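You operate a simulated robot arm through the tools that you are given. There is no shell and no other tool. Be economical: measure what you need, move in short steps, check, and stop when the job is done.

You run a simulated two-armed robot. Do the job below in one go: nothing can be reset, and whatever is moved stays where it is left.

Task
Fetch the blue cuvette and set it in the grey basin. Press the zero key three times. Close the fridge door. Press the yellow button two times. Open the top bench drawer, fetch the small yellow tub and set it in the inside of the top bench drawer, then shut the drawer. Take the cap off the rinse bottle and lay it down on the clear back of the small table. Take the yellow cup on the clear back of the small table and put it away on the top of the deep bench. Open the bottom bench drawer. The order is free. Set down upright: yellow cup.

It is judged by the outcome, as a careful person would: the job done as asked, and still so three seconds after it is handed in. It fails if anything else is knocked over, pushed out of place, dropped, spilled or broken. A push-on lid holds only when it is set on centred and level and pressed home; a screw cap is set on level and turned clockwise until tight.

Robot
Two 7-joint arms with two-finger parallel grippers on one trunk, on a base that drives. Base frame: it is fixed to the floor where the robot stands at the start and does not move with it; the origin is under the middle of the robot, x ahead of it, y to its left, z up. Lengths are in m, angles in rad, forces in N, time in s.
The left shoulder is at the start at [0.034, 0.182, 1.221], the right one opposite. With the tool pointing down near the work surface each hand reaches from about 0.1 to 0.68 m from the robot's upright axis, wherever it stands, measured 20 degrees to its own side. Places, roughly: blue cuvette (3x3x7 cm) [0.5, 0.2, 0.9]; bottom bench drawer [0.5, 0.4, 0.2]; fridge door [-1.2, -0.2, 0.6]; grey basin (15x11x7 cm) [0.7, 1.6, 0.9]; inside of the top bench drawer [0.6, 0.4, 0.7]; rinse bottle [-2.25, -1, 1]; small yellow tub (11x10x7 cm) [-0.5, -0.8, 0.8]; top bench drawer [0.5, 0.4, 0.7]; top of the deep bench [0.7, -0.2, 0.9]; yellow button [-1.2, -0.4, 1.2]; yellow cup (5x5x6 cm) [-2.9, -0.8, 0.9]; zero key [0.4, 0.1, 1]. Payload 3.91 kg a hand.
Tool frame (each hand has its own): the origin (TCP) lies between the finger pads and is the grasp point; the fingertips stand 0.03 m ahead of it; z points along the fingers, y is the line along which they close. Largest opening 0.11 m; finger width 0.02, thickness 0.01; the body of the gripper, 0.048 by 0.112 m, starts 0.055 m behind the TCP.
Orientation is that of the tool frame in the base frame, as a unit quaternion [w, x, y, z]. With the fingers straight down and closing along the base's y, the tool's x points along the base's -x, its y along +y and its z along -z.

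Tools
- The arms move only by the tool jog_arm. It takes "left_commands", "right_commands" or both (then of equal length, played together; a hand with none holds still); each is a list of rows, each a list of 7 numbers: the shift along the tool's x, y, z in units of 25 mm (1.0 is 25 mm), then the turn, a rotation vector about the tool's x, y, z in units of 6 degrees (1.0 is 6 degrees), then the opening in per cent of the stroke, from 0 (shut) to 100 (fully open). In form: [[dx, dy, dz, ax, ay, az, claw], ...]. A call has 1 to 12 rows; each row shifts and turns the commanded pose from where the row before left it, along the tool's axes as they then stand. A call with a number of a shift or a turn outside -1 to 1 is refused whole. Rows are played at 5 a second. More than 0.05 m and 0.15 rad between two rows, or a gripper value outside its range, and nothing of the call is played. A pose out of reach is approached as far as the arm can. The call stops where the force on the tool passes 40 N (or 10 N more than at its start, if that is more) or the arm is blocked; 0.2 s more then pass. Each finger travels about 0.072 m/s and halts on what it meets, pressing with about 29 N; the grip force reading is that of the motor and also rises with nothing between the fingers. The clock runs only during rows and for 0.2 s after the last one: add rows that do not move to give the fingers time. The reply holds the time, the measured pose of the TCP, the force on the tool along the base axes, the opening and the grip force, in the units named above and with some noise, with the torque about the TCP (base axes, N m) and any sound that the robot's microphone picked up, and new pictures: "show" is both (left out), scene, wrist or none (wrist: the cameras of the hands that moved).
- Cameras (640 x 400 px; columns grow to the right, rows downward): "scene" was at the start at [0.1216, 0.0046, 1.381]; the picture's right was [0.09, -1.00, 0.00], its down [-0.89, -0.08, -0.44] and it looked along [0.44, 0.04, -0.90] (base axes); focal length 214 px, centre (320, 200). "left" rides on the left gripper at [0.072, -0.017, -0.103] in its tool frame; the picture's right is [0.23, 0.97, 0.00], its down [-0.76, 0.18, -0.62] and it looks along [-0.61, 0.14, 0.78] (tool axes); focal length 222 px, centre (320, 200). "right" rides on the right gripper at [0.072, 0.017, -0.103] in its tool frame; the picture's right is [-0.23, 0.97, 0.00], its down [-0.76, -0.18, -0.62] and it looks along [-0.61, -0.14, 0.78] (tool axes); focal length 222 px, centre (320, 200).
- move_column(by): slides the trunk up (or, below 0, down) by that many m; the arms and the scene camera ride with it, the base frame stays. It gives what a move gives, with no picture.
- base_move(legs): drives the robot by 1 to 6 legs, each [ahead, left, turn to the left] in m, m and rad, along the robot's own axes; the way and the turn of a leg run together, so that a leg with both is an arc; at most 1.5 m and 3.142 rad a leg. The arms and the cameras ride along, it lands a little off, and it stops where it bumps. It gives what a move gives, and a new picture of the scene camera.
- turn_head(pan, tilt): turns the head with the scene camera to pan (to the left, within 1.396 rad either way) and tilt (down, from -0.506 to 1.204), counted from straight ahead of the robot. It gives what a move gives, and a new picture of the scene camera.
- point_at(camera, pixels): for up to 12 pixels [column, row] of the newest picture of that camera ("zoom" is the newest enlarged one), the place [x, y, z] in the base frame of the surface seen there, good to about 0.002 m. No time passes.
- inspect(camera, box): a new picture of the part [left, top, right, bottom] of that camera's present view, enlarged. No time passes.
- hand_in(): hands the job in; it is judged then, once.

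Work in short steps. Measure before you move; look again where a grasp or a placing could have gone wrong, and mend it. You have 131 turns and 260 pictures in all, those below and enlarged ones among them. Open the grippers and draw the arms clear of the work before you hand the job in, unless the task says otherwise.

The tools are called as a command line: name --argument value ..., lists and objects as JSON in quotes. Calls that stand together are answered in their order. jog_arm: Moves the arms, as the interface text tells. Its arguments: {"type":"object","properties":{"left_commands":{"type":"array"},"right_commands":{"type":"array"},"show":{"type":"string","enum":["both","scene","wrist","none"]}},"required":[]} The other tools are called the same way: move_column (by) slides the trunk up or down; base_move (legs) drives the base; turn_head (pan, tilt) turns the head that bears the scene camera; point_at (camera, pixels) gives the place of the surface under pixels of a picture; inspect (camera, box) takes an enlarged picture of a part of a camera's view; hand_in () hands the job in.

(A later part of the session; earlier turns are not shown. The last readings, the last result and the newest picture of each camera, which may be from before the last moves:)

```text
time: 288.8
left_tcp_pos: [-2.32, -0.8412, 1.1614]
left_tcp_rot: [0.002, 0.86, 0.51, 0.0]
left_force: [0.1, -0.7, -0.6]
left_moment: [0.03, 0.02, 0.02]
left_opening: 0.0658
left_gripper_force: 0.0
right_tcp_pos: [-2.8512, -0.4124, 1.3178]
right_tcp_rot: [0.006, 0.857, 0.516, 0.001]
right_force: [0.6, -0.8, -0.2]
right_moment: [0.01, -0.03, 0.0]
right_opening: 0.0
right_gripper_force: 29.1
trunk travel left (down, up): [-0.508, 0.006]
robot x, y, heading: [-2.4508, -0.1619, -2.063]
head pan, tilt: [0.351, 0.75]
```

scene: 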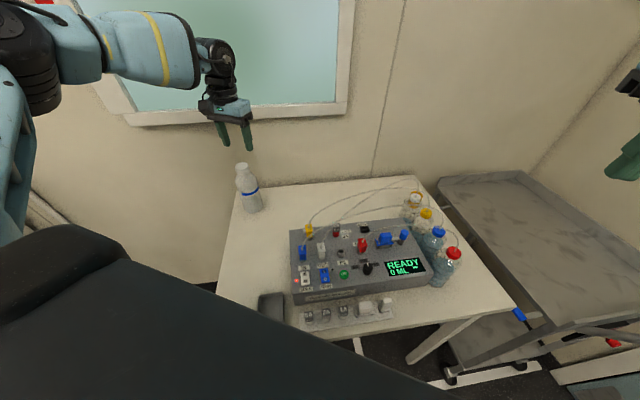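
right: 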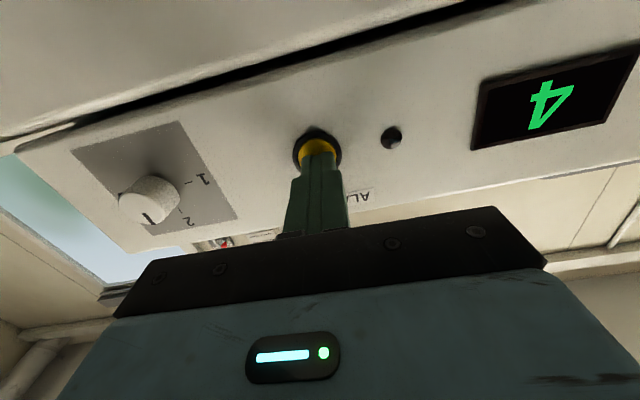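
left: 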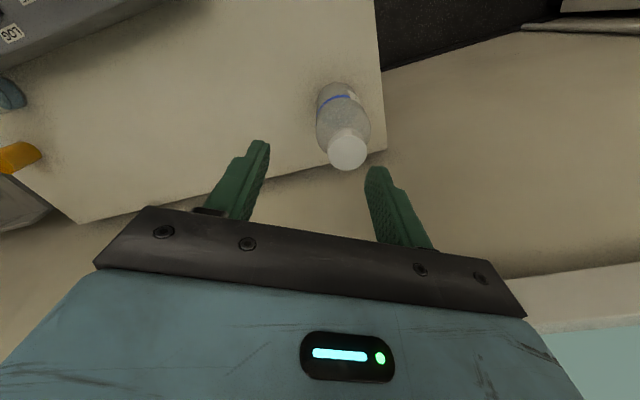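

Zoom onto the bottle cap to identify its type, and measure it.

inspect --camera "left" --box '[290, 70, 400, 190]'

point_at --camera "left" --pixels '[[347, 152], [330, 152], [365, 150], [347, 165], [347, 135], [338, 120]]'

inspect --camera "scene" --box '[200, 130, 300, 230]'

```text
3.33 times, centred on (345, 130) of left
```

zoom: 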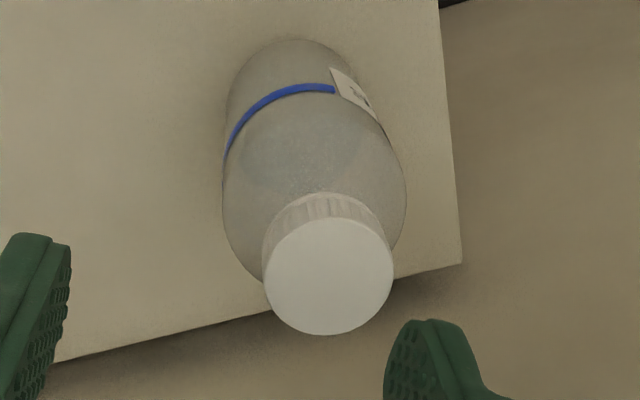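

```text
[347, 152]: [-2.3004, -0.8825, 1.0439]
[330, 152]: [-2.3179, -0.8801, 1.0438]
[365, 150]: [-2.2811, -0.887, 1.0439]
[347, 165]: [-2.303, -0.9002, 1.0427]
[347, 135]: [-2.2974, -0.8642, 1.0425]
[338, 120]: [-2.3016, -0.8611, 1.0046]
```

```text
4.00 times, centred on (250, 180) of scene
```

zoom: 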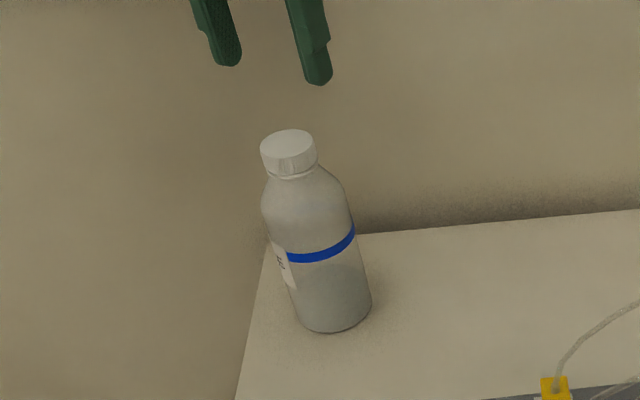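

It's a ribbed screw cap: centre [-2.300, -0.882], top 1.043, ⌀≈38 mm. Pre-rotate the hand clockwise 48°, centre and descend over the cap.

jog_arm --left_commands '[[-0.52, 0.75, 0, 0, 0, 0, 60], [-0.53, 0.75, 0, 0, 0, 0, 60], [0, 0, 0, 0, 0, 1, 60], [0, 0, 0, 0, 0, 1, 60], [0, 0, 0, 0, 0, 1, 60], [0, 0, 0, 0, 0, 1, 60], [0, 0, 0, 0, 0, 1, 60], [0, 0, 0, 0, 0, 1, 60], [0, 0, 0, 0, 0, 1, 60], [0, 0, 0, 0, 0, 1, 60], [0, 0, 0, 0, 0, 0, 60]]' --show "none"

jog_arm --left_commands '[[0, 0, 1, 0, 0, 0, 60], [0, 0, 1, 0, 0, 0, 60], [0, 0, 0.5, 0, 0, 0, 60], [0, 0, 0, 0, 0, 0, 60]]' --show "both"

```text
time: 291.2
left_tcp_pos: [-2.3948, -0.6512, 1.1525]
left_tcp_rot: [0.003, 0.993, 0.116, 0.001]
left_force: [0.0, -0.5, 0.1]
left_moment: [0.01, -0.01, 0.01]
left_opening: 0.0661
left_gripper_force: 0.1
left hand out of reach, approached as far as the arm can: row 2, 3, 4, 5, 6, 7, 8, 9, 10
right_tcp_pos: [-2.8507, -0.4112, 1.3185]
right_tcp_rot: [0.007, 0.857, 0.516, 0.002]
right_force: [0.8, -0.8, -1.0]
right_moment: [0.01, 0.03, 0.0]
right_opening: 0.0003
right_gripper_force: 29.3
trunk travel left (down, up): [-0.508, 0.006]
robot x, y, heading: [-2.4483, -0.1618, -2.067]
head pan, tilt: [0.351, 0.75]
```

```text
time: 292.2
left_tcp_pos: [-2.396, -0.6513, 1.0913]
left_tcp_rot: [0.002, 0.993, 0.116, 0.0]
left_force: [0.9, -0.5, -0.1]
left_moment: [0.01, 0.01, -0.01]
left_opening: 0.066
left_gripper_force: 0.0
right_tcp_pos: [-2.8514, -0.4112, 1.3187]
right_tcp_rot: [0.008, 0.857, 0.516, 0.001]
right_force: [0.1, -0.1, -0.6]
right_moment: [-0.03, -0.01, -0.01]
right_opening: 0.0001
right_gripper_force: 29.3
trunk travel left (down, up): [-0.508, 0.006]
robot x, y, heading: [-2.4484, -0.1622, -2.066]
head pan, tilt: [0.351, 0.75]
```

scene: 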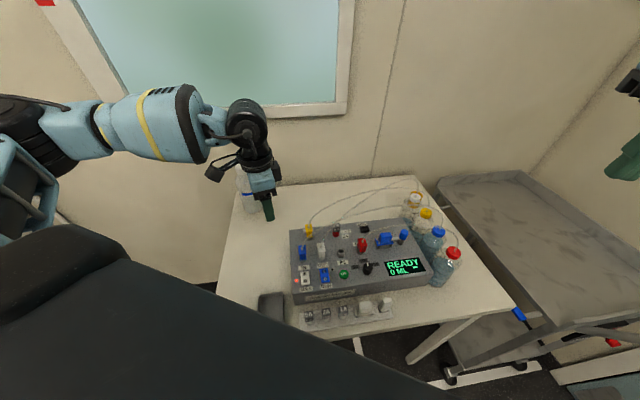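
left: 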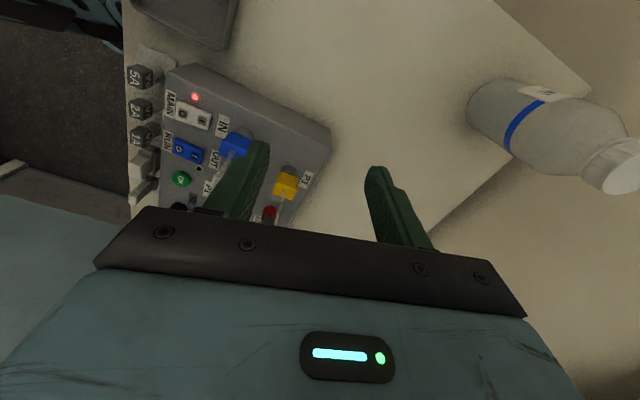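

The wrist limit pulled the hand aside (no contact). Raise, rotate back, move the base 3 cm closer, and return above the cap.

jog_arm --left_commands '[[0, 0, -1, 0, 0, 0, 60], [0, 0, -1, 0, 0, 0, 60], [0, 0, 0, 0, 0, -1, 60], [0, 0, 0, 0, 0, -1, 60], [0, 0, 0, 0, 0, -1, 60], [0, 0, 0, 0, 0, -1, 60], [0, 0, 0, 0, 0, -1, 60], [0, 0, 0, 0, 0, -1, 60], [0, 0, 0, 0, 0, -1, 60], [0, 0, 0, 0, 0, -1, 60]]' --show "none"

base_move --legs '[[0.027, 0.015, 0]]'

jog_arm --left_commands '[[-0.7, 0.9, 0, 0, 0, 0, 60], [-0.7, 0.9, 0, 0, 0, 0, 60], [-0.7, 0.9, 0, 0, 0, 0, 60], [-0.7, 0.9, 0, 0, 0, 0, 60], [-0.7, 0.9, 0.3, 0, 0, 0, 60], [-0.7, 0.9, 0.5, 0, 0, 0, 60], [-0.7, 0.9, 0.5, 0, 0, 0, 60], [-0.3, 0.9, 0.5, 0, 0, 0, 60], [0, 0, 0, 0, 0, 0, 60]]' --show "wrist"

```text
time: 294.4
left_tcp_pos: [-2.3943, -0.6531, 1.1418]
left_tcp_rot: [0.001, 0.86, 0.51, -0.001]
left_force: [-0.3, 0.9, 0.1]
left_moment: [-0.01, 0.02, 0.02]
left_opening: 0.0659
left_gripper_force: 0.1
right_tcp_pos: [-2.8508, -0.4115, 1.3181]
right_tcp_rot: [0.007, 0.857, 0.516, 0.001]
right_force: [0.2, 0.1, -0.5]
right_moment: [-0.01, -0.01, 0.03]
right_opening: 0.0001
right_gripper_force: 29.4
trunk travel left (down, up): [-0.508, 0.006]
robot x, y, heading: [-2.4509, -0.1612, -2.066]
head pan, tilt: [0.351, 0.75]
```

```text
time: 295.2
left_tcp_pos: [-2.3957, -0.6787, 1.1432]
left_tcp_rot: [0.002, 0.861, 0.509, -0.001]
left_force: [0.0, 0.0, -0.4]
left_moment: [0.03, 0.02, 0.04]
left_opening: 0.0658
left_gripper_force: 0.0
right_tcp_pos: [-2.8508, -0.4379, 1.3196]
right_tcp_rot: [0.008, 0.856, 0.517, -0.001]
right_force: [-0.4, 0.1, 0.1]
right_moment: [-0.06, -0.02, 0.02]
right_opening: 0.0
right_gripper_force: 28.8
trunk travel left (down, up): [-0.508, 0.006]
robot x, y, heading: [-2.4483, -0.1958, -2.069]
head pan, tilt: [0.351, 0.75]
```

scene: 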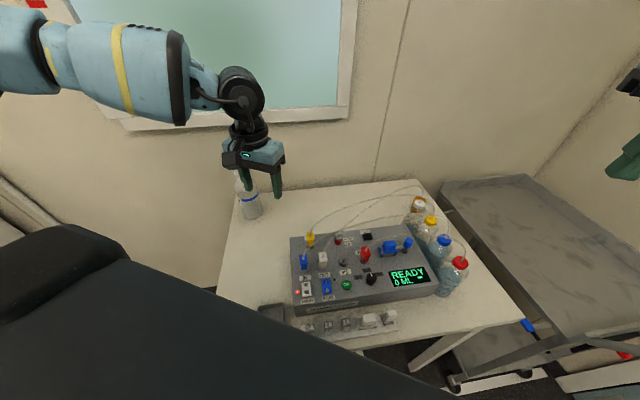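

```text
time: 297.2
left_tcp_pos: [-2.2994, -0.883, 1.0975]
left_tcp_rot: [0.002, 0.861, 0.509, -0.001]
left_force: [-0.1, 0.0, 0.6]
left_moment: [-0.05, -0.01, -0.03]
left_opening: 0.066
left_gripper_force: 0.0
right_tcp_pos: [-2.8507, -0.4411, 1.3185]
right_tcp_rot: [0.008, 0.857, 0.516, 0.001]
right_force: [0.0, 0.4, 0.7]
right_moment: [0.01, -0.01, -0.01]
right_opening: 0.0
right_gripper_force: 29.2
trunk travel left (down, up): [-0.508, 0.006]
robot x, y, heading: [-2.4481, -0.199, -2.064]
head pan, tilt: [0.351, 0.75]
```

left: 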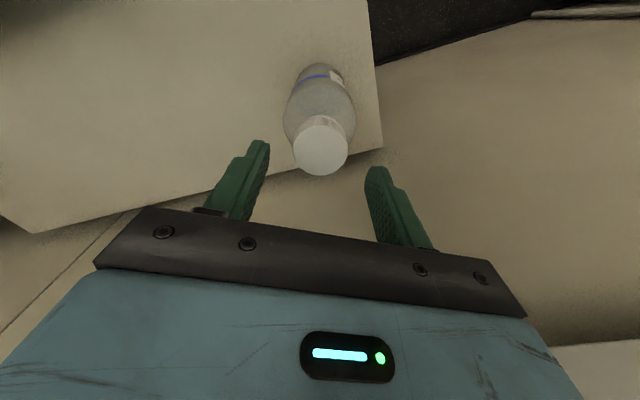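

Centred over the cap. Descend 45 mm, close, and begin turning counter-clockwise.

jog_arm --left_commands '[[0, 0, 0.9, 0, 0, 0, 60], [0, 0, 0.9, 0, 0, 0, 60], [0, 0, 0, 0, 0, 0, 30], [0, 0, 0, 0, 0, 0, 20], [0, 0, 0, 0, 0, 0, 20], [0, 0, 0, 0, 0, 0, 20]]' --show "none"

jog_arm --left_commands '[[0, 0, 0, 0, 0, -1, 20], [0, 0, 0, 0, 0, -1, 20], [0, 0, 0, 0, 0, -1, 20], [0, 0, 0, 0, 0, -1, 20], [0, 0, 0, 0, 0, -1, 20], [0, 0, 0, 0, 0, -1, 20], [0, 0, 0, 0, 0, -1, 20], [0, 0, 0, 0, 0, -1, 20]]' --show "both"

```text
time: 298.6
left_tcp_pos: [-2.3002, -0.8823, 1.0501]
left_tcp_rot: [0.001, 0.86, 0.51, 0.0]
left_force: [0.4, 0.7, -1.8]
left_moment: [-0.01, 0.01, 0.01]
left_opening: 0.0407
left_gripper_force: 28.9
right_tcp_pos: [-2.8507, -0.4405, 1.3181]
right_tcp_rot: [0.008, 0.857, 0.516, 0.001]
right_force: [-0.4, -0.2, 0.9]
right_moment: [-0.02, 0.02, 0.01]
right_opening: 0.0
right_gripper_force: 29.0
trunk travel left (down, up): [-0.508, 0.006]
robot x, y, heading: [-2.4498, -0.1955, -2.072]
head pan, tilt: [0.351, 0.75]
```

```text
time: 300.4
left_tcp_pos: [-2.3008, -0.883, 1.0519]
left_tcp_rot: [0.0, 0.579, 0.815, -0.001]
left_force: [-0.1, -0.4, -1.4]
left_moment: [0.02, 0.0, -0.01]
left_opening: 0.041
left_gripper_force: 28.5
right_tcp_pos: [-2.8511, -0.441, 1.3182]
right_tcp_rot: [0.008, 0.857, 0.515, 0.0]
right_force: [-0.3, -0.2, -0.3]
right_moment: [-0.02, 0.01, 0.04]
right_opening: 0.0001
right_gripper_force: 28.7
trunk travel left (down, up): [-0.508, 0.006]
robot x, y, heading: [-2.4507, -0.1931, -2.069]
head pan, tilt: [0.351, 0.75]
```

scene: 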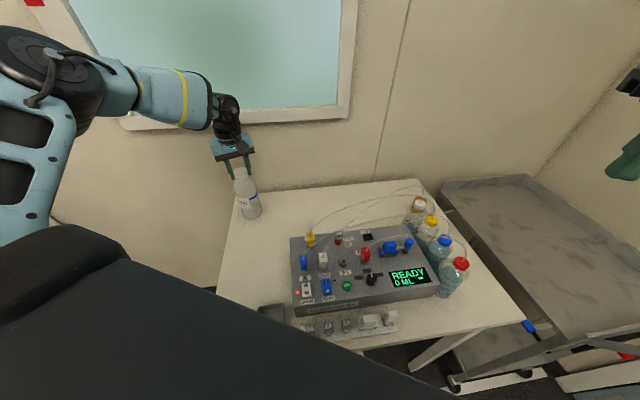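
left: 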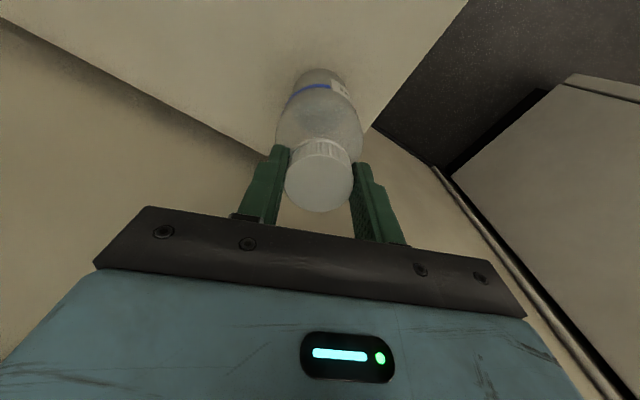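

Check whether the bottle body turned with the cap (label position).

inspect --camera "scene" --box '[200, 130, 300, 230]'

inspect --camera "left" --box '[250, 50, 400, 230]'

```text
4.00 times, centred on (250, 180) of scene
```

zoom: 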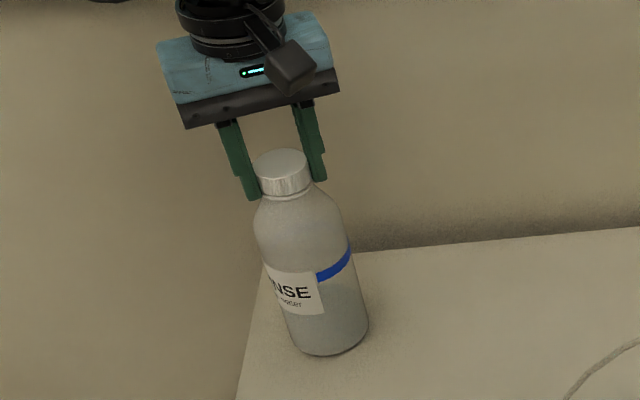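

```text
2.22 times, centred on (325, 140) of left
```

zoom: 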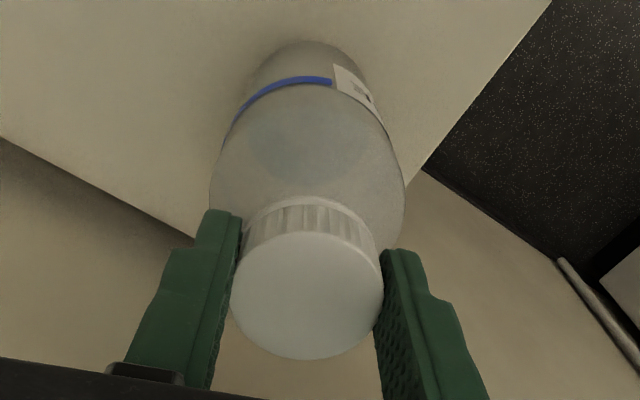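

The bottle turned with the cap. I press down on it (friction with the table) while turning, and check the label again.

jog_arm --left_commands '[[0, 0, 0.15, 0, 0, 0, 20], [0, 0, 0.12, 0, 0, 0, 20], [0, 0, 0, 0, 0, -0.8, 20], [0, 0, 0, 0, 0, -0.8, 20], [0, 0, 0, 0, 0, -0.8, 20], [0, 0, 0, 0, 0, -0.8, 20], [0, 0, 0, 0, 0, -0.8, 20], [0, 0, 0, 0, 0, -0.8, 20], [0, 0, 0, 0, 0, -0.8, 20], [0, 0, 0, 0, 0, -0.8, 20]]' --show "none"

inspect --camera "scene" --box '[200, 130, 300, 230]'

inspect --camera "left" --box '[250, 50, 400, 230]'

```text
time: 302.6
left_tcp_pos: [-2.2998, -0.8812, 1.0486]
left_tcp_rot: [0.0, 0.277, 0.961, -0.004]
left_force: [2.4, -4.2, 29.2]
left_moment: [-0.15, -0.14, -0.04]
left_opening: 0.0406
left_gripper_force: 28.9
right_tcp_pos: [-2.8499, -0.4398, 1.3199]
right_tcp_rot: [0.008, 0.857, 0.516, 0.001]
right_force: [0.4, -0.4, -0.1]
right_moment: [0.01, -0.03, -0.02]
right_opening: 0.0
right_gripper_force: 28.8
trunk travel left (down, up): [-0.508, 0.006]
robot x, y, heading: [-2.4494, -0.1924, -2.063]
head pan, tilt: [0.351, 0.75]
```

```text
4.00 times, centred on (250, 180) of scene
```

zoom: 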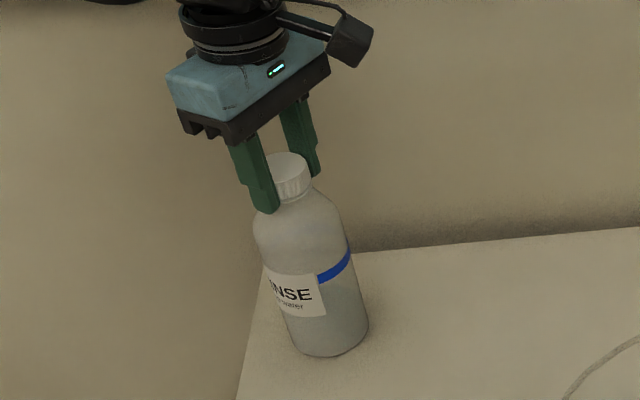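

```text
2.22 times, centred on (325, 140) of left
```

zoom: 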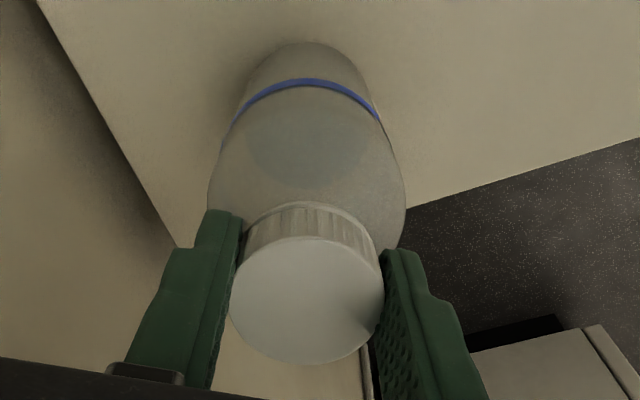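

It works: the cap turned while the bottle stayed. Continue: turn, re-grip, press and turn again.

jog_arm --left_commands '[[0, 0, 0, 0, 0, -0.9, 20], [0, 0, 0, 0, 0, -0.9, 20], [0, 0, 0, 0, 0, -0.9, 20], [0, 0, 0, 0, 0, -0.9, 20], [0, 0, 0, 0, 0, -0.9, 20], [0, 0, 0, 0, 0, -0.9, 20], [0, 0, 0, 0, 0, -0.9, 20], [0, 0, 0, 0, 0, -0.9, 20], [0, 0, 0, 0, 0, -0.9, 20], [0, 0, -0.25, 0, 0, 0, 20], [0, 0, 0, 0, 0, 0, 50], [0, 0, 0, 0, 0, 0, 55]]' --show "none"

jog_arm --left_commands '[[0, 0, 0, 0, 0, 1, 55], [0, 0, 0, 0, 0, 1, 55], [0, 0, 0, 0, 0, 1, 55], [0, 0, 0, 0, 0, 1, 55], [0, 0, 0, 0, 0, 1, 55], [0, 0, 0, 0, 0, 1, 55], [0, 0, 0, 0, 0, 1, 55], [0, 0, 0, 0, 0, 1, 55], [0, 0, 0, 0, 0, 1, 55], [0, 0, 0, 0, 0, 1, 55], [0, 0, 0, 0, 0, 1, 55], [0, 0, 0, 0, 0, 1, 55]]' --show "none"

jog_arm --left_commands '[[0, 0, 0, 0, 0, 1, 55], [0, 0, 0, 0, 0, 1, 55], [0, 0, 0, 0, 0, 1, 55], [0, 0, 0, 0, 0, 1, 55], [0, 0, 0, 0, 0, 0, 20], [0, 0, 0, 0, 0, 0, 20], [0, 0, 0, 0, 0, 0, 20], [0, 0, 0.15, 0, 0, 0, 20], [0, 0, 0.1, 0, 0, 0, 20]]' --show "none"

jog_arm --left_commands '[[0, 0, 0, 0, 0, -0.9, 20], [0, 0, 0, 0, 0, -0.9, 20], [0, 0, 0, 0, 0, -0.9, 20], [0, 0, 0, 0, 0, -0.9, 20], [0, 0, 0, 0, 0, -0.9, 20], [0, 0, 0, 0, 0, -0.9, 20], [0, 0, 0, 0, 0, -0.9, 20], [0, 0, 0, 0, 0, -0.9, 20], [0, 0, 0, 0, 0, -0.9, 20], [0, 0, 0, 0, 0, -0.9, 20], [0, 0, 0, 0, 0, -0.9, 20], [0, 0, 0, 0, 0, -0.9, 20]]' --show "none"

inspect --camera "scene" --box '[200, 130, 300, 230]'

```text
time: 305.2
left_tcp_pos: [-2.3005, -0.8809, 1.0499]
left_tcp_rot: [0.0, -0.141, 0.99, 0.0]
left_force: [0.6, 0.1, -0.5]
left_moment: [0.02, 0.02, 0.01]
left_opening: 0.0606
left_gripper_force: 0.1
right_tcp_pos: [-2.8501, -0.4421, 1.3194]
right_tcp_rot: [0.008, 0.856, 0.516, 0.001]
right_force: [0.3, 0.4, 0.6]
right_moment: [-0.02, 0.01, 0.0]
right_opening: 0.0
right_gripper_force: 29.4
trunk travel left (down, up): [-0.508, 0.006]
robot x, y, heading: [-2.4521, -0.192, -2.069]
head pan, tilt: [0.351, 0.75]
```

```text
time: 307.8
left_tcp_pos: [-2.3006, -0.8834, 1.051]
left_tcp_rot: [0.001, 0.469, 0.883, 0.0]
left_force: [0.1, -0.5, 0.5]
left_moment: [0.0, 0.0, 0.0]
left_opening: 0.0605
left_gripper_force: 0.0
right_tcp_pos: [-2.8499, -0.4407, 1.3184]
right_tcp_rot: [0.008, 0.857, 0.516, 0.001]
right_force: [0.2, 0.2, 0.3]
right_moment: [0.0, 0.02, 0.03]
right_opening: 0.0
right_gripper_force: 29.3
trunk travel left (down, up): [-0.508, 0.006]
robot x, y, heading: [-2.4489, -0.1902, -2.066]
head pan, tilt: [0.351, 0.75]
```

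```text
time: 309.8
left_tcp_pos: [-2.3006, -0.8819, 1.0498]
left_tcp_rot: [0.003, 0.642, 0.767, -0.006]
left_force: [4.9, 0.0, 24.0]
left_moment: [0.34, -0.37, -0.02]
left_opening: 0.0411
left_gripper_force: 29.0
right_tcp_pos: [-2.8485, -0.4382, 1.3211]
right_tcp_rot: [0.009, 0.857, 0.516, 0.0]
right_force: [-0.5, -0.8, -0.1]
right_moment: [0.01, -0.04, 0.01]
right_opening: 0.0
right_gripper_force: 28.9
trunk travel left (down, up): [-0.508, 0.006]
robot x, y, heading: [-2.4485, -0.1904, -2.069]
head pan, tilt: [0.351, 0.75]
```

```text
time: 312.4
left_tcp_pos: [-2.3001, -0.8812, 1.0481]
left_tcp_rot: [0.0, 0.129, 0.992, -0.005]
left_force: [5.0, -2.1, 33.5]
left_moment: [-0.03, -0.31, 0.0]
left_opening: 0.0407
left_gripper_force: 29.0
right_tcp_pos: [-2.8506, -0.4381, 1.3193]
right_tcp_rot: [0.008, 0.857, 0.516, 0.0]
right_force: [0.3, 0.5, -0.3]
right_moment: [-0.02, 0.0, 0.01]
right_opening: 0.0001
right_gripper_force: 29.2
trunk travel left (down, up): [-0.508, 0.006]
robot x, y, heading: [-2.4514, -0.1893, -2.069]
head pan, tilt: [0.351, 0.75]
```

```text
4.00 times, centred on (250, 180) of scene
```

zoom: 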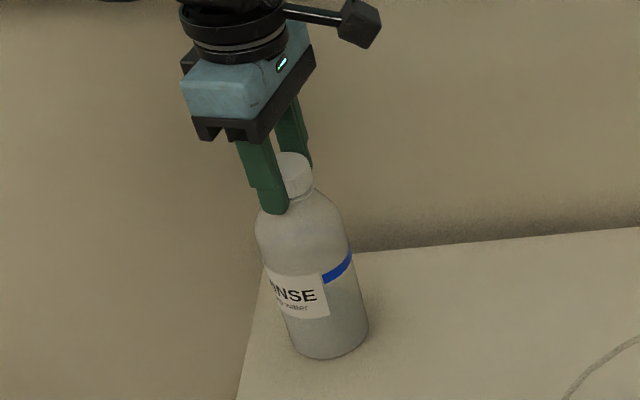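

About 150° so far. Run two more turn/re-grip cycles, then a small test lift.

jog_arm --left_commands '[[0, 0, 0, 0, 0, -0.9, 20], [0, 0, 0, 0, 0, -0.9, 20], [0, 0, 0, 0, 0, -0.9, 20], [0, 0, 0, 0, 0, -0.9, 20], [0, 0, 0, 0, 0, -0.9, 20], [0, 0, 0, 0, 0, -0.9, 20], [0, 0, 0, 0, 0, -0.9, 20], [0, 0, 0, 0, 0, -0.9, 20], [0, 0, 0, 0, 0, -0.9, 20], [0, 0, -0.25, 0, 0, 0, 20], [0, 0, 0, 0, 0, 0, 50], [0, 0, 0, 0, 0, 0, 55]]' --show "none"

jog_arm --left_commands '[[0, 0, 0, 0, 0, 1, 55], [0, 0, 0, 0, 0, 1, 55], [0, 0, 0, 0, 0, 1, 55], [0, 0, 0, 0, 0, 1, 55], [0, 0, 0, 0, 0, 1, 55], [0, 0, 0, 0, 0, 1, 55], [0, 0, 0, 0, 0, 1, 55], [0, 0, 0, 0, 0, 1, 55], [0, 0, 0, 0, 0, 1, 55], [0, 0, 0, 0, 0, 1, 55], [0, 0, 0, 0, 0, 1, 55], [0, 0, 0, 0, 0, 1, 55]]' --show "none"

jog_arm --left_commands '[[0, 0, 0, 0, 0, 1, 55], [0, 0, 0, 0, 0, 1, 55], [0, 0, 0, 0, 0, 1, 55], [0, 0, 0, 0, 0, 1, 55], [0, 0, 0, 0, 0, 1, 55], [0, 0, 0, 0, 0, 1, 55], [0, 0, 0, 0, 0, 0, 20], [0, 0, 0, 0, 0, 0, 20], [0, 0, 0, 0, 0, 0, 20], [0, 0, 0.15, 0, 0, 0, 20], [0, 0, 0.08, 0, 0, 0, 20]]' --show "none"

jog_arm --left_commands '[[0, 0, 0, 0, 0, -0.9, 20], [0, 0, 0, 0, 0, -0.9, 20], [0, 0, 0, 0, 0, -0.9, 20], [0, 0, 0, 0, 0, -0.9, 20], [0, 0, 0, 0, 0, -0.9, 20], [0, 0, 0, 0, 0, -0.9, 20], [0, 0, 0, 0, 0, -0.9, 20], [0, 0, 0, 0, 0, -0.9, 20], [0, 0, 0, 0, 0, -0.9, 20], [0, 0, 0, 0, 0, -0.9, 20], [0, 0, 0, 0, 0, -0.9, 20], [0, 0, 0, 0, 0, -0.9, 20]]' --show "none"

jog_arm --left_commands '[[0, 0, 0, 0, 0, -0.9, 20], [0, 0, 0, 0, 0, -0.9, 20], [0, 0, 0, 0, 0, -0.9, 20], [0, 0, 0, 0, 0, -0.9, 20], [0, 0, 0, 0, 0, -0.9, 20], [0, 0, 0, 0, 0, -0.9, 20], [0, 0, 0, 0, 0, -0.9, 20], [0, 0, 0, 0, 0, -0.9, 20], [0, 0, 0, 0, 0, -0.9, 20], [0, 0, -0.25, 0, 0, 0, 20], [0, 0, -0.3, 0, 0, 0, 20], [0, 0, -0.3, 0, 0, 0, 20]]' --show "none"

inspect --camera "scene" --box '[200, 130, 300, 230]'

```text
time: 315.0
left_tcp_pos: [-2.2997, -0.8819, 1.0491]
left_tcp_rot: [0.0, -0.289, 0.957, 0.0]
left_force: [-0.6, 0.1, -0.4]
left_moment: [0.01, 0.04, -0.06]
left_opening: 0.0603
left_gripper_force: 0.0
right_tcp_pos: [-2.8505, -0.4404, 1.3172]
right_tcp_rot: [0.009, 0.857, 0.516, 0.001]
right_force: [0.0, 0.5, 1.0]
right_moment: [-0.02, 0.0, 0.0]
right_opening: 0.0002
right_gripper_force: 29.1
trunk travel left (down, up): [-0.508, 0.006]
robot x, y, heading: [-2.449, -0.1914, -2.067]
head pan, tilt: [0.351, 0.75]
```

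```text
time: 317.6
left_tcp_pos: [-2.3005, -0.8829, 1.0504]
left_tcp_rot: [0.001, 0.33, 0.944, -0.001]
left_force: [0.5, -0.4, 0.0]
left_moment: [0.03, 0.0, -0.02]
left_opening: 0.0605
left_gripper_force: 0.1
right_tcp_pos: [-2.8504, -0.4412, 1.3191]
right_tcp_rot: [0.008, 0.857, 0.515, 0.0]
right_force: [0.9, -0.3, 0.3]
right_moment: [0.01, -0.02, -0.04]
right_opening: 0.0001
right_gripper_force: 29.1
trunk travel left (down, up): [-0.508, 0.006]
robot x, y, heading: [-2.4516, -0.1911, -2.067]
head pan, tilt: [0.351, 0.75]
```

```text
time: 320.0
left_tcp_pos: [-2.3003, -0.8819, 1.0505]
left_tcp_rot: [0.002, 0.605, 0.796, -0.004]
left_force: [3.8, 2.0, 22.1]
left_moment: [0.35, -0.31, -0.03]
left_opening: 0.0406
left_gripper_force: 29.4
right_tcp_pos: [-2.8487, -0.4399, 1.3215]
right_tcp_rot: [0.009, 0.857, 0.515, -0.001]
right_force: [0.6, -0.3, 0.6]
right_moment: [-0.01, 0.01, -0.02]
right_opening: 0.0
right_gripper_force: 29.1
trunk travel left (down, up): [-0.508, 0.006]
robot x, y, heading: [-2.4508, -0.1927, -2.066]
head pan, tilt: [0.351, 0.75]
```

```text
time: 322.6
left_tcp_pos: [-2.2998, -0.8807, 1.0507]
left_tcp_rot: [-0.001, 0.082, 0.997, -0.005]
left_force: [5.8, 0.1, 35.7]
left_moment: [0.19, -0.42, -0.05]
left_opening: 0.0404
left_gripper_force: 29.3
right_tcp_pos: [-2.8505, -0.436, 1.3196]
right_tcp_rot: [0.009, 0.857, 0.516, 0.0]
right_force: [-0.2, -0.3, -0.2]
right_moment: [0.0, -0.02, -0.01]
right_opening: 0.0
right_gripper_force: 29.4
trunk travel left (down, up): [-0.508, 0.006]
robot x, y, heading: [-2.4522, -0.1898, -2.07]
head pan, tilt: [0.351, 0.75]
```

```text
time: 325.2
left_tcp_pos: [-2.2995, -0.8817, 1.0654]
left_tcp_rot: [0.0, -0.334, 0.943, 0.0]
left_force: [-0.3, -0.4, -0.3]
left_moment: [0.01, -0.01, -0.03]
left_opening: 0.0409
left_gripper_force: 28.6
right_tcp_pos: [-2.8506, -0.4398, 1.3192]
right_tcp_rot: [0.008, 0.857, 0.515, 0.0]
right_force: [0.1, -0.4, 1.1]
right_moment: [0.0, 0.0, -0.02]
right_opening: 0.0
right_gripper_force: 28.4
trunk travel left (down, up): [-0.508, 0.006]
robot x, y, heading: [-2.445, -0.1942, -2.072]
head pan, tilt: [0.351, 0.75]
```

```text
4.00 times, centred on (250, 180) of scene
```

zoom: 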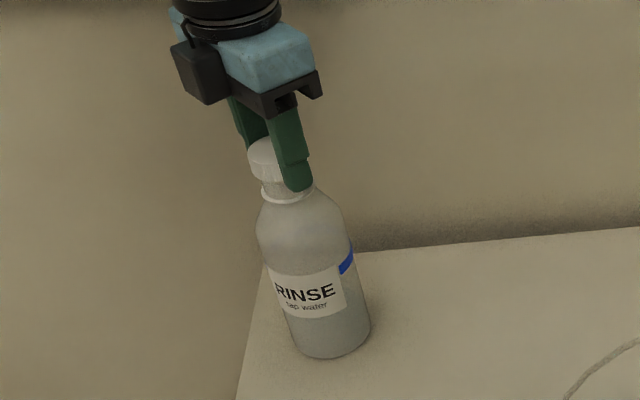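

The cap is off (neck visible below it). Lift it, square the hand, carry it to above the clear back at about [-2.44, -0.88], and lower the trunk.

jog_arm --left_commands '[[0, 0, -1, 0, 0, 0, 20], [0, 0, -1, 0, 0, 0, 20], [0, 0, -1, 0, 0, 0, 20], [0, 0, -1, 0, 0, 0, 20], [0, 0, 0, 0, 0, 1, 20], [0, 0, 0, 0, 0, 1, 20], [0, 0, 0, 0, 0, 1, 20], [0, 0, 0, 0, 0, 1, 20], [0, 0, 0, 0, 0, 1, 20], [0, 0, 0, 0, 0, 1, 20], [0, 0, 0, 0, 0, 0.5, 20]]' --show "none"

jog_arm --left_commands '[[0.95, 0, 0, 0, 0, 0, 20], [0.95, 0, 0, 0, 0, 0, 20], [0.95, 0, 0, 0, 0, 0, 20], [0.95, 0, 0, 0, 0, 0, 20], [0.95, 0, 0, 0, 0, 0, 20], [0.95, 0, 0, 0, 0, 0, 20]]' --show "none"

move_column --by -0.12

inspect --camera "left" --box '[0, 0, 640, 400]'

inspect --camera "scene" --box '[160, 80, 480, 280]'

```text
time: 327.6
left_tcp_pos: [-2.3007, -0.8827, 1.165]
left_tcp_rot: [0.0, 0.002, 1.0, -0.001]
left_force: [0.3, 0.4, 0.1]
left_moment: [0.02, 0.02, -0.02]
left_opening: 0.0404
left_gripper_force: 29.0
right_tcp_pos: [-2.8497, -0.4418, 1.3185]
right_tcp_rot: [0.007, 0.857, 0.516, 0.001]
right_force: [-0.3, 0.4, 0.3]
right_moment: [0.03, 0.0, 0.01]
right_opening: 0.0
right_gripper_force: 29.3
trunk travel left (down, up): [-0.508, 0.006]
robot x, y, heading: [-2.4476, -0.1914, -2.069]
head pan, tilt: [0.351, 0.75]
```

```text
time: 329.0
left_tcp_pos: [-2.4357, -0.8748, 1.1645]
left_tcp_rot: [0.0, -0.001, 1.0, -0.001]
left_force: [0.0, -0.4, -0.5]
left_moment: [0.0, 0.0, -0.01]
left_opening: 0.0404
left_gripper_force: 29.0
left hand out of reach, approached as far as the arm can: row 6
right_tcp_pos: [-2.85, -0.4416, 1.3182]
right_tcp_rot: [0.007, 0.857, 0.516, 0.0]
right_force: [-0.3, -0.4, -0.5]
right_moment: [0.0, 0.01, 0.01]
right_opening: 0.0
right_gripper_force: 28.7
trunk travel left (down, up): [-0.508, 0.006]
robot x, y, heading: [-2.4492, -0.1936, -2.068]
head pan, tilt: [0.351, 0.75]
```

```text
time: 330.5
left_tcp_pos: [-2.436, -0.8736, 1.0452]
left_tcp_rot: [0.0, 0.0, 1.0, -0.002]
left_force: [0.0, 0.0, 0.2]
left_moment: [-0.01, 0.0, -0.02]
left_opening: 0.0402
left_gripper_force: 29.5
right_tcp_pos: [-2.8501, -0.4397, 1.1994]
right_tcp_rot: [0.009, 0.857, 0.516, 0.0]
right_force: [0.5, -0.6, 0.8]
right_moment: [0.01, -0.02, 0.0]
right_opening: 0.0002
right_gripper_force: 28.8
trunk travel left (down, up): [-0.388, 0.126]
robot x, y, heading: [-2.4491, -0.1945, -2.071]
head pan, tilt: [0.351, 0.75]
```

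```text
1.00 times, centred on (320, 200) of left (not enlarged: the box is as wide or as high as the picture)
```

zoom: 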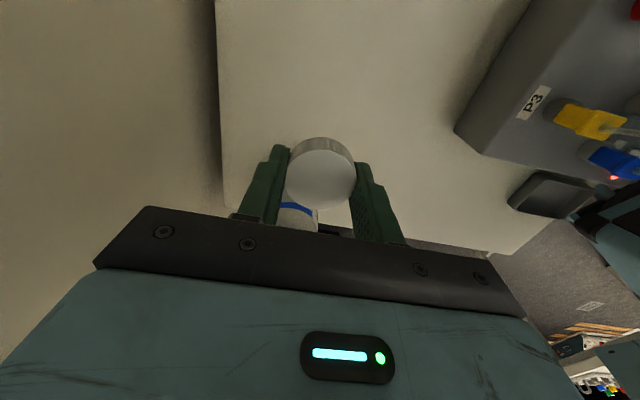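

```text
2.00 times, centred on (320, 180) of scene
```

zoom: 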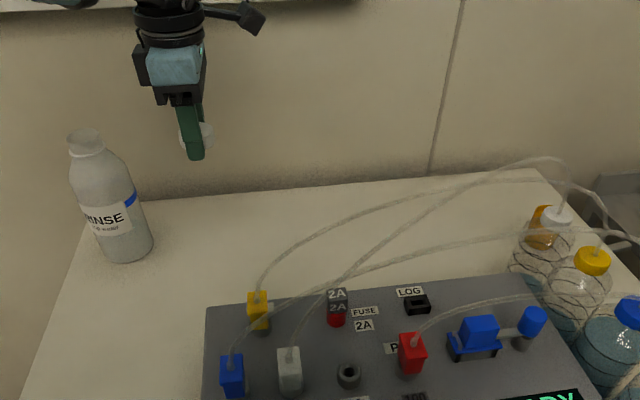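

Clear table below. Lower the cap onto the table, release, lift and retract; then reposition the base so the right hand is near the cup.

jog_arm --left_commands '[[0, 0, 1, 0, 0, 0, 20], [0, 0, 1, 0, 0, 0, 20], [0, 0, 1, 0, 0, 0, 20], [0, 0, 1, 0, 0, 0, 20], [0, 0, 1, 0, 0, 0, 20], [0, 0, 1, 0, 0, 0, 20], [0, 0, 0.4, 0, 0, 0, 20], [0, 0, 0.15, 0, 0, 0, 20], [0, 0, 0.1, 0, 0, 0, 20], [0, 0, 0, 0, 0, 0, 20]]' --show "none"

jog_arm --left_commands '[[0, 0, 0, 0, 0, 0, 45], [0, 0, 0, 0, 0, 0, 55], [0, 0, 0, 0, 0, 0, 55], [0, 0, -0.7, 0, 0, 0, 55], [0, 0, -1, 0, 0, 0, 55], [0, 0, -1, 0, 0, 0, 55], [0, 0, -1, 0, 0, 0, 55], [0, 0, -1, 0, 0, 0, 55], [0, 0, -1, 0, 0, 0, 55], [0, 0, -1, 0, 0, 0, 55]]' --show "wrist"

move_column --by 0.12

jog_arm --left_commands '[[0, 1, 0, 0, 0, 0, 0], [0, 1, 0, 0, 0, 0, 0], [0, 1, 0, 0, 0, 0, 0], [0, 1, 0, 0, 0, 0, 0], [0, 1, 0, 0, 0, 0, 0], [0, 1, 0, 0, 0, 0, 0], [0, 1, 0, 0, 0, 0, 0], [0, 1, 0, 0, 0, 0, 0], [0, 1, 0, 0, 0, 0, 0], [-0.5, 1, 0, 0, 0, 0, 0], [-0.5, 1, 0, 0, 0, 0, 0]]' --show "none"

base_move --legs '[[-0.08, 0, 0], [0, 0, 0.495], [0.02, -0.3, 0]]'

inspect --camera "right" --box '[0, 0, 640, 400]'

```text
time: 332.7
left_tcp_pos: [-2.4356, -0.8749, 0.8797]
left_tcp_rot: [0.0, 0.0, 1.0, -0.002]
left_force: [1.3, -1.5, 7.3]
left_moment: [0.2, -0.08, -0.06]
left_opening: 0.0403
left_gripper_force: 28.9
right_tcp_pos: [-2.8496, -0.4408, 1.1982]
right_tcp_rot: [0.008, 0.857, 0.516, 0.001]
right_force: [-0.1, 0.7, -0.3]
right_moment: [-0.01, -0.01, -0.04]
right_opening: 0.0
right_gripper_force: 29.2
trunk travel left (down, up): [-0.388, 0.126]
robot x, y, heading: [-2.4496, -0.1915, -2.072]
head pan, tilt: [0.351, 0.75]
```

```text
time: 334.9
left_tcp_pos: [-2.4361, -0.8734, 1.0463]
left_tcp_rot: [0.0, -0.001, 1.0, -0.001]
left_force: [-0.5, -0.9, 0.0]
left_moment: [-0.02, 0.02, -0.02]
left_opening: 0.0604
left_gripper_force: 0.1
right_tcp_pos: [-2.8499, -0.4416, 1.1988]
right_tcp_rot: [0.008, 0.857, 0.515, 0.001]
right_force: [-0.7, -0.4, 0.0]
right_moment: [0.06, 0.02, -0.02]
right_opening: 0.0
right_gripper_force: 29.2
trunk travel left (down, up): [-0.388, 0.126]
robot x, y, heading: [-2.4519, -0.1908, -2.067]
head pan, tilt: [0.351, 0.75]
```

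left: 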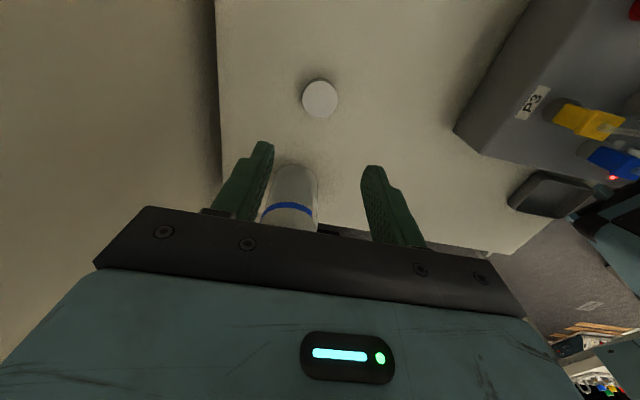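

```text
time: 336.4
left_tcp_pos: [-2.4349, -0.8744, 1.1639]
left_tcp_rot: [0.001, -0.001, 1.0, 0.001]
left_force: [0.2, 0.3, -0.2]
left_moment: [-0.01, -0.02, -0.04]
left_opening: 0.0606
left_gripper_force: 0.0
right_tcp_pos: [-2.8504, -0.4429, 1.317]
right_tcp_rot: [0.007, 0.857, 0.516, 0.001]
right_force: [-0.5, -0.3, 1.0]
right_moment: [0.05, -0.01, 0.0]
right_opening: 0.0001
right_gripper_force: 28.8
trunk travel left (down, up): [-0.508, 0.006]
robot x, y, heading: [-2.4483, -0.1928, -2.068]
head pan, tilt: [0.351, 0.75]
```

```text
time: 338.8
left_tcp_pos: [-2.4099, -0.5977, 1.1661]
left_tcp_rot: [-0.001, 0.001, 1.0, -0.002]
left_force: [0.1, 0.2, 0.7]
left_moment: [-0.04, 0.0, -0.04]
left_opening: 0.0
left_gripper_force: 28.8
right_tcp_pos: [-2.8491, -0.4408, 1.3195]
right_tcp_rot: [0.008, 0.857, 0.516, 0.0]
right_force: [-0.1, -0.6, 0.4]
right_moment: [-0.02, 0.0, 0.04]
right_opening: 0.0
right_gripper_force: 29.1
trunk travel left (down, up): [-0.508, 0.006]
robot x, y, heading: [-2.4501, -0.1916, -2.073]
head pan, tilt: [0.351, 0.75]
```

```text
time: 344.1
left_tcp_pos: [-2.4845, -0.4807, 1.1666]
left_tcp_rot: [0.001, -0.243, 0.97, -0.001]
left_force: [0.7, -0.5, 0.6]
left_moment: [0.01, 0.01, -0.01]
left_opening: 0.0
left_gripper_force: 29.1
right_tcp_pos: [-2.946, -0.5497, 1.3181]
right_tcp_rot: [0.007, 0.705, 0.709, 0.002]
right_force: [0.7, -0.9, 0.4]
right_moment: [0.01, 0.0, -0.03]
right_opening: 0.0003
right_gripper_force: 28.5
trunk travel left (down, up): [-0.508, 0.006]
robot x, y, heading: [-2.712, -0.1415, -1.573]
head pan, tilt: [0.351, 0.75]
```

scene: 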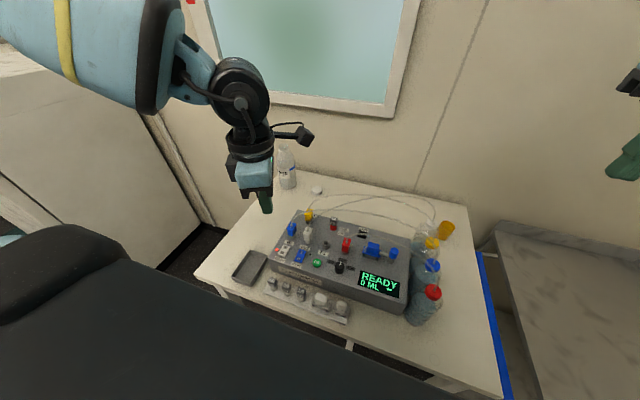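

```text
1.00 times, centred on (320, 200) of right (not enlarged: the box is as wide or as high as the picture)
```

zoom: 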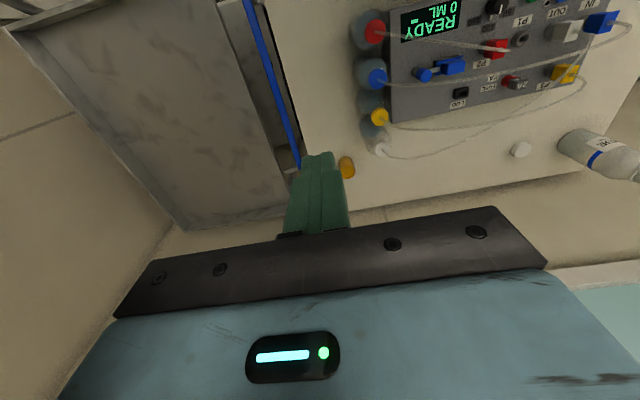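

The cap lies on the table. The cup is visible at (447,230) in the scene and (346,167) in the right view; measure it and zoom.

point_at --camera "zoom" --pixels '[[346, 158], [341, 166], [353, 166], [347, 176], [380, 150], [379, 116], [395, 155]]'

point_at --camera "scene" --pixels '[[447, 224], [442, 230], [453, 229], [447, 238], [431, 230]]'

inspect --camera "scene" --box '[400, 195, 500, 265]'

inspect --camera "right" --box '[300, 120, 420, 200]'

point_at --camera "zoom" --pixels '[[220, 220], [260, 195], [230, 270], [285, 280], [290, 230], [245, 250], [400, 160]]'

```text
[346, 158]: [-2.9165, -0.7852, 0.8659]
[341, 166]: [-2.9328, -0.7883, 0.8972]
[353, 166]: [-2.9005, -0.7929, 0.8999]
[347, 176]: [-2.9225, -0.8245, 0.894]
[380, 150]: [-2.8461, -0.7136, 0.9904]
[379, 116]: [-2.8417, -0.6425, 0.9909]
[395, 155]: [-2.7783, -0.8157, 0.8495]
```

```text
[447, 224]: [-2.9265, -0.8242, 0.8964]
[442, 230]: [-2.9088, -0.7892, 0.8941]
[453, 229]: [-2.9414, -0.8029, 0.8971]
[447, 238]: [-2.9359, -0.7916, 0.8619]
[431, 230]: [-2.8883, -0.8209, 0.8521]
```

```text
5.71 times, centred on (450, 230) of scene
```

zoom: 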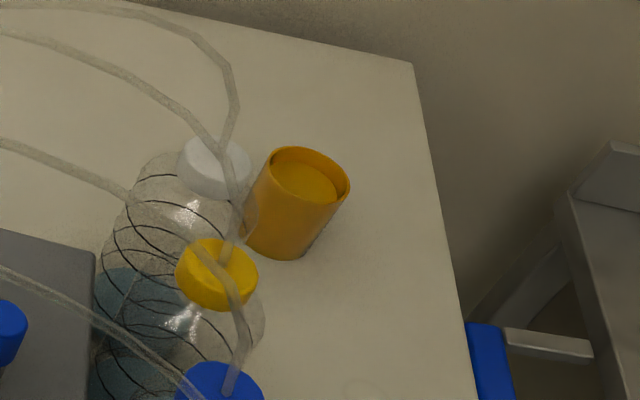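

```text
5.00 times, centred on (360, 160) of right
```

zoom: 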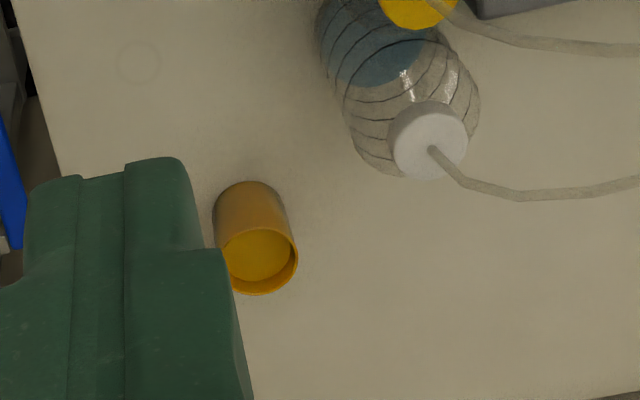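

```text
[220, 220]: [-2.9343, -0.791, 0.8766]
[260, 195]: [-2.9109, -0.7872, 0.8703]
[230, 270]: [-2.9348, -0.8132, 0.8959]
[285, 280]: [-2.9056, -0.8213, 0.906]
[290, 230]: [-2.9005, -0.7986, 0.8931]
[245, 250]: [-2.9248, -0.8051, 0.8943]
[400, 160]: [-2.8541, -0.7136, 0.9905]
```

Cup centre ≈[-2.920, -0.806], rim 0.907, and it's nearly full — keep it level. Move closer, lower the trunk, yaw the hand 24° to clear the bottles, and position above the cup.

base_move --legs '[[0.045, 0, 0]]'

move_column --by -0.12

jog_arm --right_commands '[[0, 0, 0, 0, 0, -1, 65], [0, 0, 0, 0, 0, -1, 65], [0, 0, 0, 0, 0, -1, 65], [-0.9, -0.3, 0.3, 0, 0, -1, 65], [-0.9, -0.28, 0.5, 0, 0, 0, 65], [-0.9, -0.28, 0.5, 0, 0, 0, 65], [-0.9, -0.28, 0.5, 0, 0, 0, 65], [-0.9, -0.28, 0.5, 0, 0, 0, 65], [-0.9, -0.28, 0.5, 0, 0, 0, 65], [-0.9, -0.28, 0.5, 0, 0, 0, 65], [-0.9, -0.28, 0.5, 0, 0, 0, 65], [-0.9, -0.28, 0.5, 0, 0, 0, 65]]' --show "wrist"

inspect --camera "right" --box '[230, 60, 430, 220]'

point_at --camera "right" --pixels '[[320, 110], [320, 130], [320, 150], [310, 140], [330, 140]]'

```text
time: 345.0
left_tcp_pos: [-2.4849, -0.5217, 1.1682]
left_tcp_rot: [0.0, -0.244, 0.97, -0.003]
left_force: [0.4, -0.2, 0.3]
left_moment: [0.01, -0.01, -0.02]
left_opening: 0.0001
left_gripper_force: 29.0
right_tcp_pos: [-2.9464, -0.5908, 1.3198]
right_tcp_rot: [0.009, 0.705, 0.709, 0.001]
right_force: [0.2, -0.1, -0.7]
right_moment: [-0.02, -0.01, 0.02]
right_opening: 0.0001
right_gripper_force: 28.7
trunk travel left (down, up): [-0.508, 0.006]
robot x, y, heading: [-2.7134, -0.1871, -1.578]
head pan, tilt: [0.351, 0.75]
```

scene: 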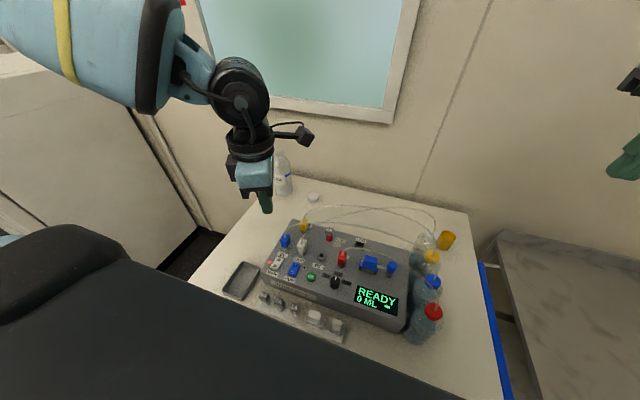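

```text
time: 346.5
left_tcp_pos: [-2.485, -0.524, 1.0476]
left_tcp_rot: [0.0, -0.244, 0.97, -0.003]
left_force: [0.2, 0.9, 0.1]
left_moment: [-0.01, 0.03, 0.04]
left_opening: 0.0001
left_gripper_force: 29.1
right_tcp_pos: [-2.9459, -0.5926, 1.1999]
right_tcp_rot: [0.008, 0.704, 0.71, 0.002]
right_force: [0.3, -0.6, 0.4]
right_moment: [0.0, -0.01, 0.01]
right_opening: 0.0
right_gripper_force: 29.4
trunk travel left (down, up): [-0.388, 0.126]
robot x, y, heading: [-2.7136, -0.1857, -1.578]
head pan, tilt: [0.351, 0.75]
```

```text
time: 349.1
left_tcp_pos: [-2.4845, -0.5239, 1.0465]
left_tcp_rot: [0.001, -0.243, 0.97, -0.001]
left_force: [0.4, -1.1, 0.5]
left_moment: [0.03, 0.03, 0.0]
left_opening: 0.0
left_gripper_force: 29.0
right_tcp_pos: [-2.9206, -0.8065, 1.0919]
right_tcp_rot: [0.008, 0.542, 0.84, 0.0]
right_force: [1.0, 0.6, 0.0]
right_moment: [0.02, 0.0, -0.02]
right_opening: 0.0715
right_gripper_force: 0.0
trunk travel left (down, up): [-0.388, 0.126]
robot x, y, heading: [-2.7085, -0.1856, -1.574]
head pan, tilt: [0.351, 0.75]
```

right: 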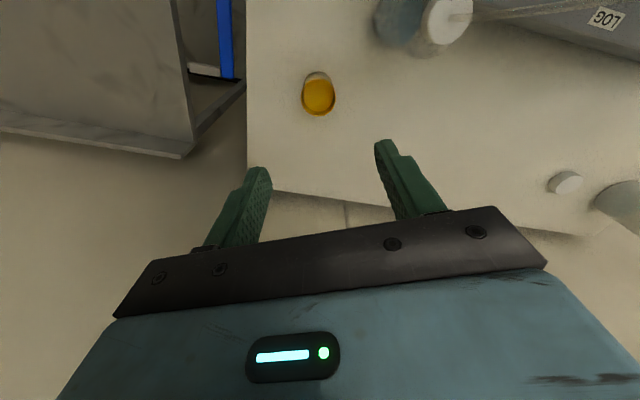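

```text
2.50 times, centred on (330, 140) of right
```

zoom: 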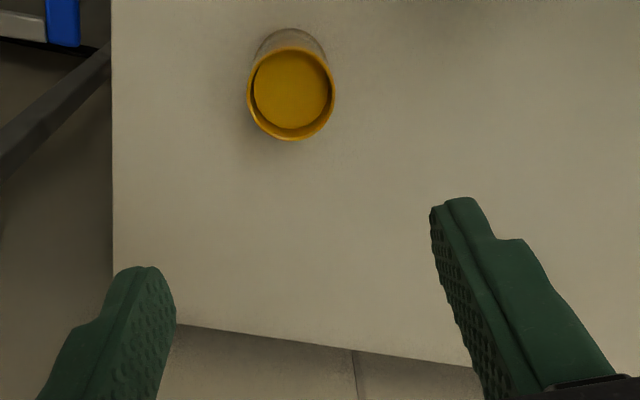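

```text
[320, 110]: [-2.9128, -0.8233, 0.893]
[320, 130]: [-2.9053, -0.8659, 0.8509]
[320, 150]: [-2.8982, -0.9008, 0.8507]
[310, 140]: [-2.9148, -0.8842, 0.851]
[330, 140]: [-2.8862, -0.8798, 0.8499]
```

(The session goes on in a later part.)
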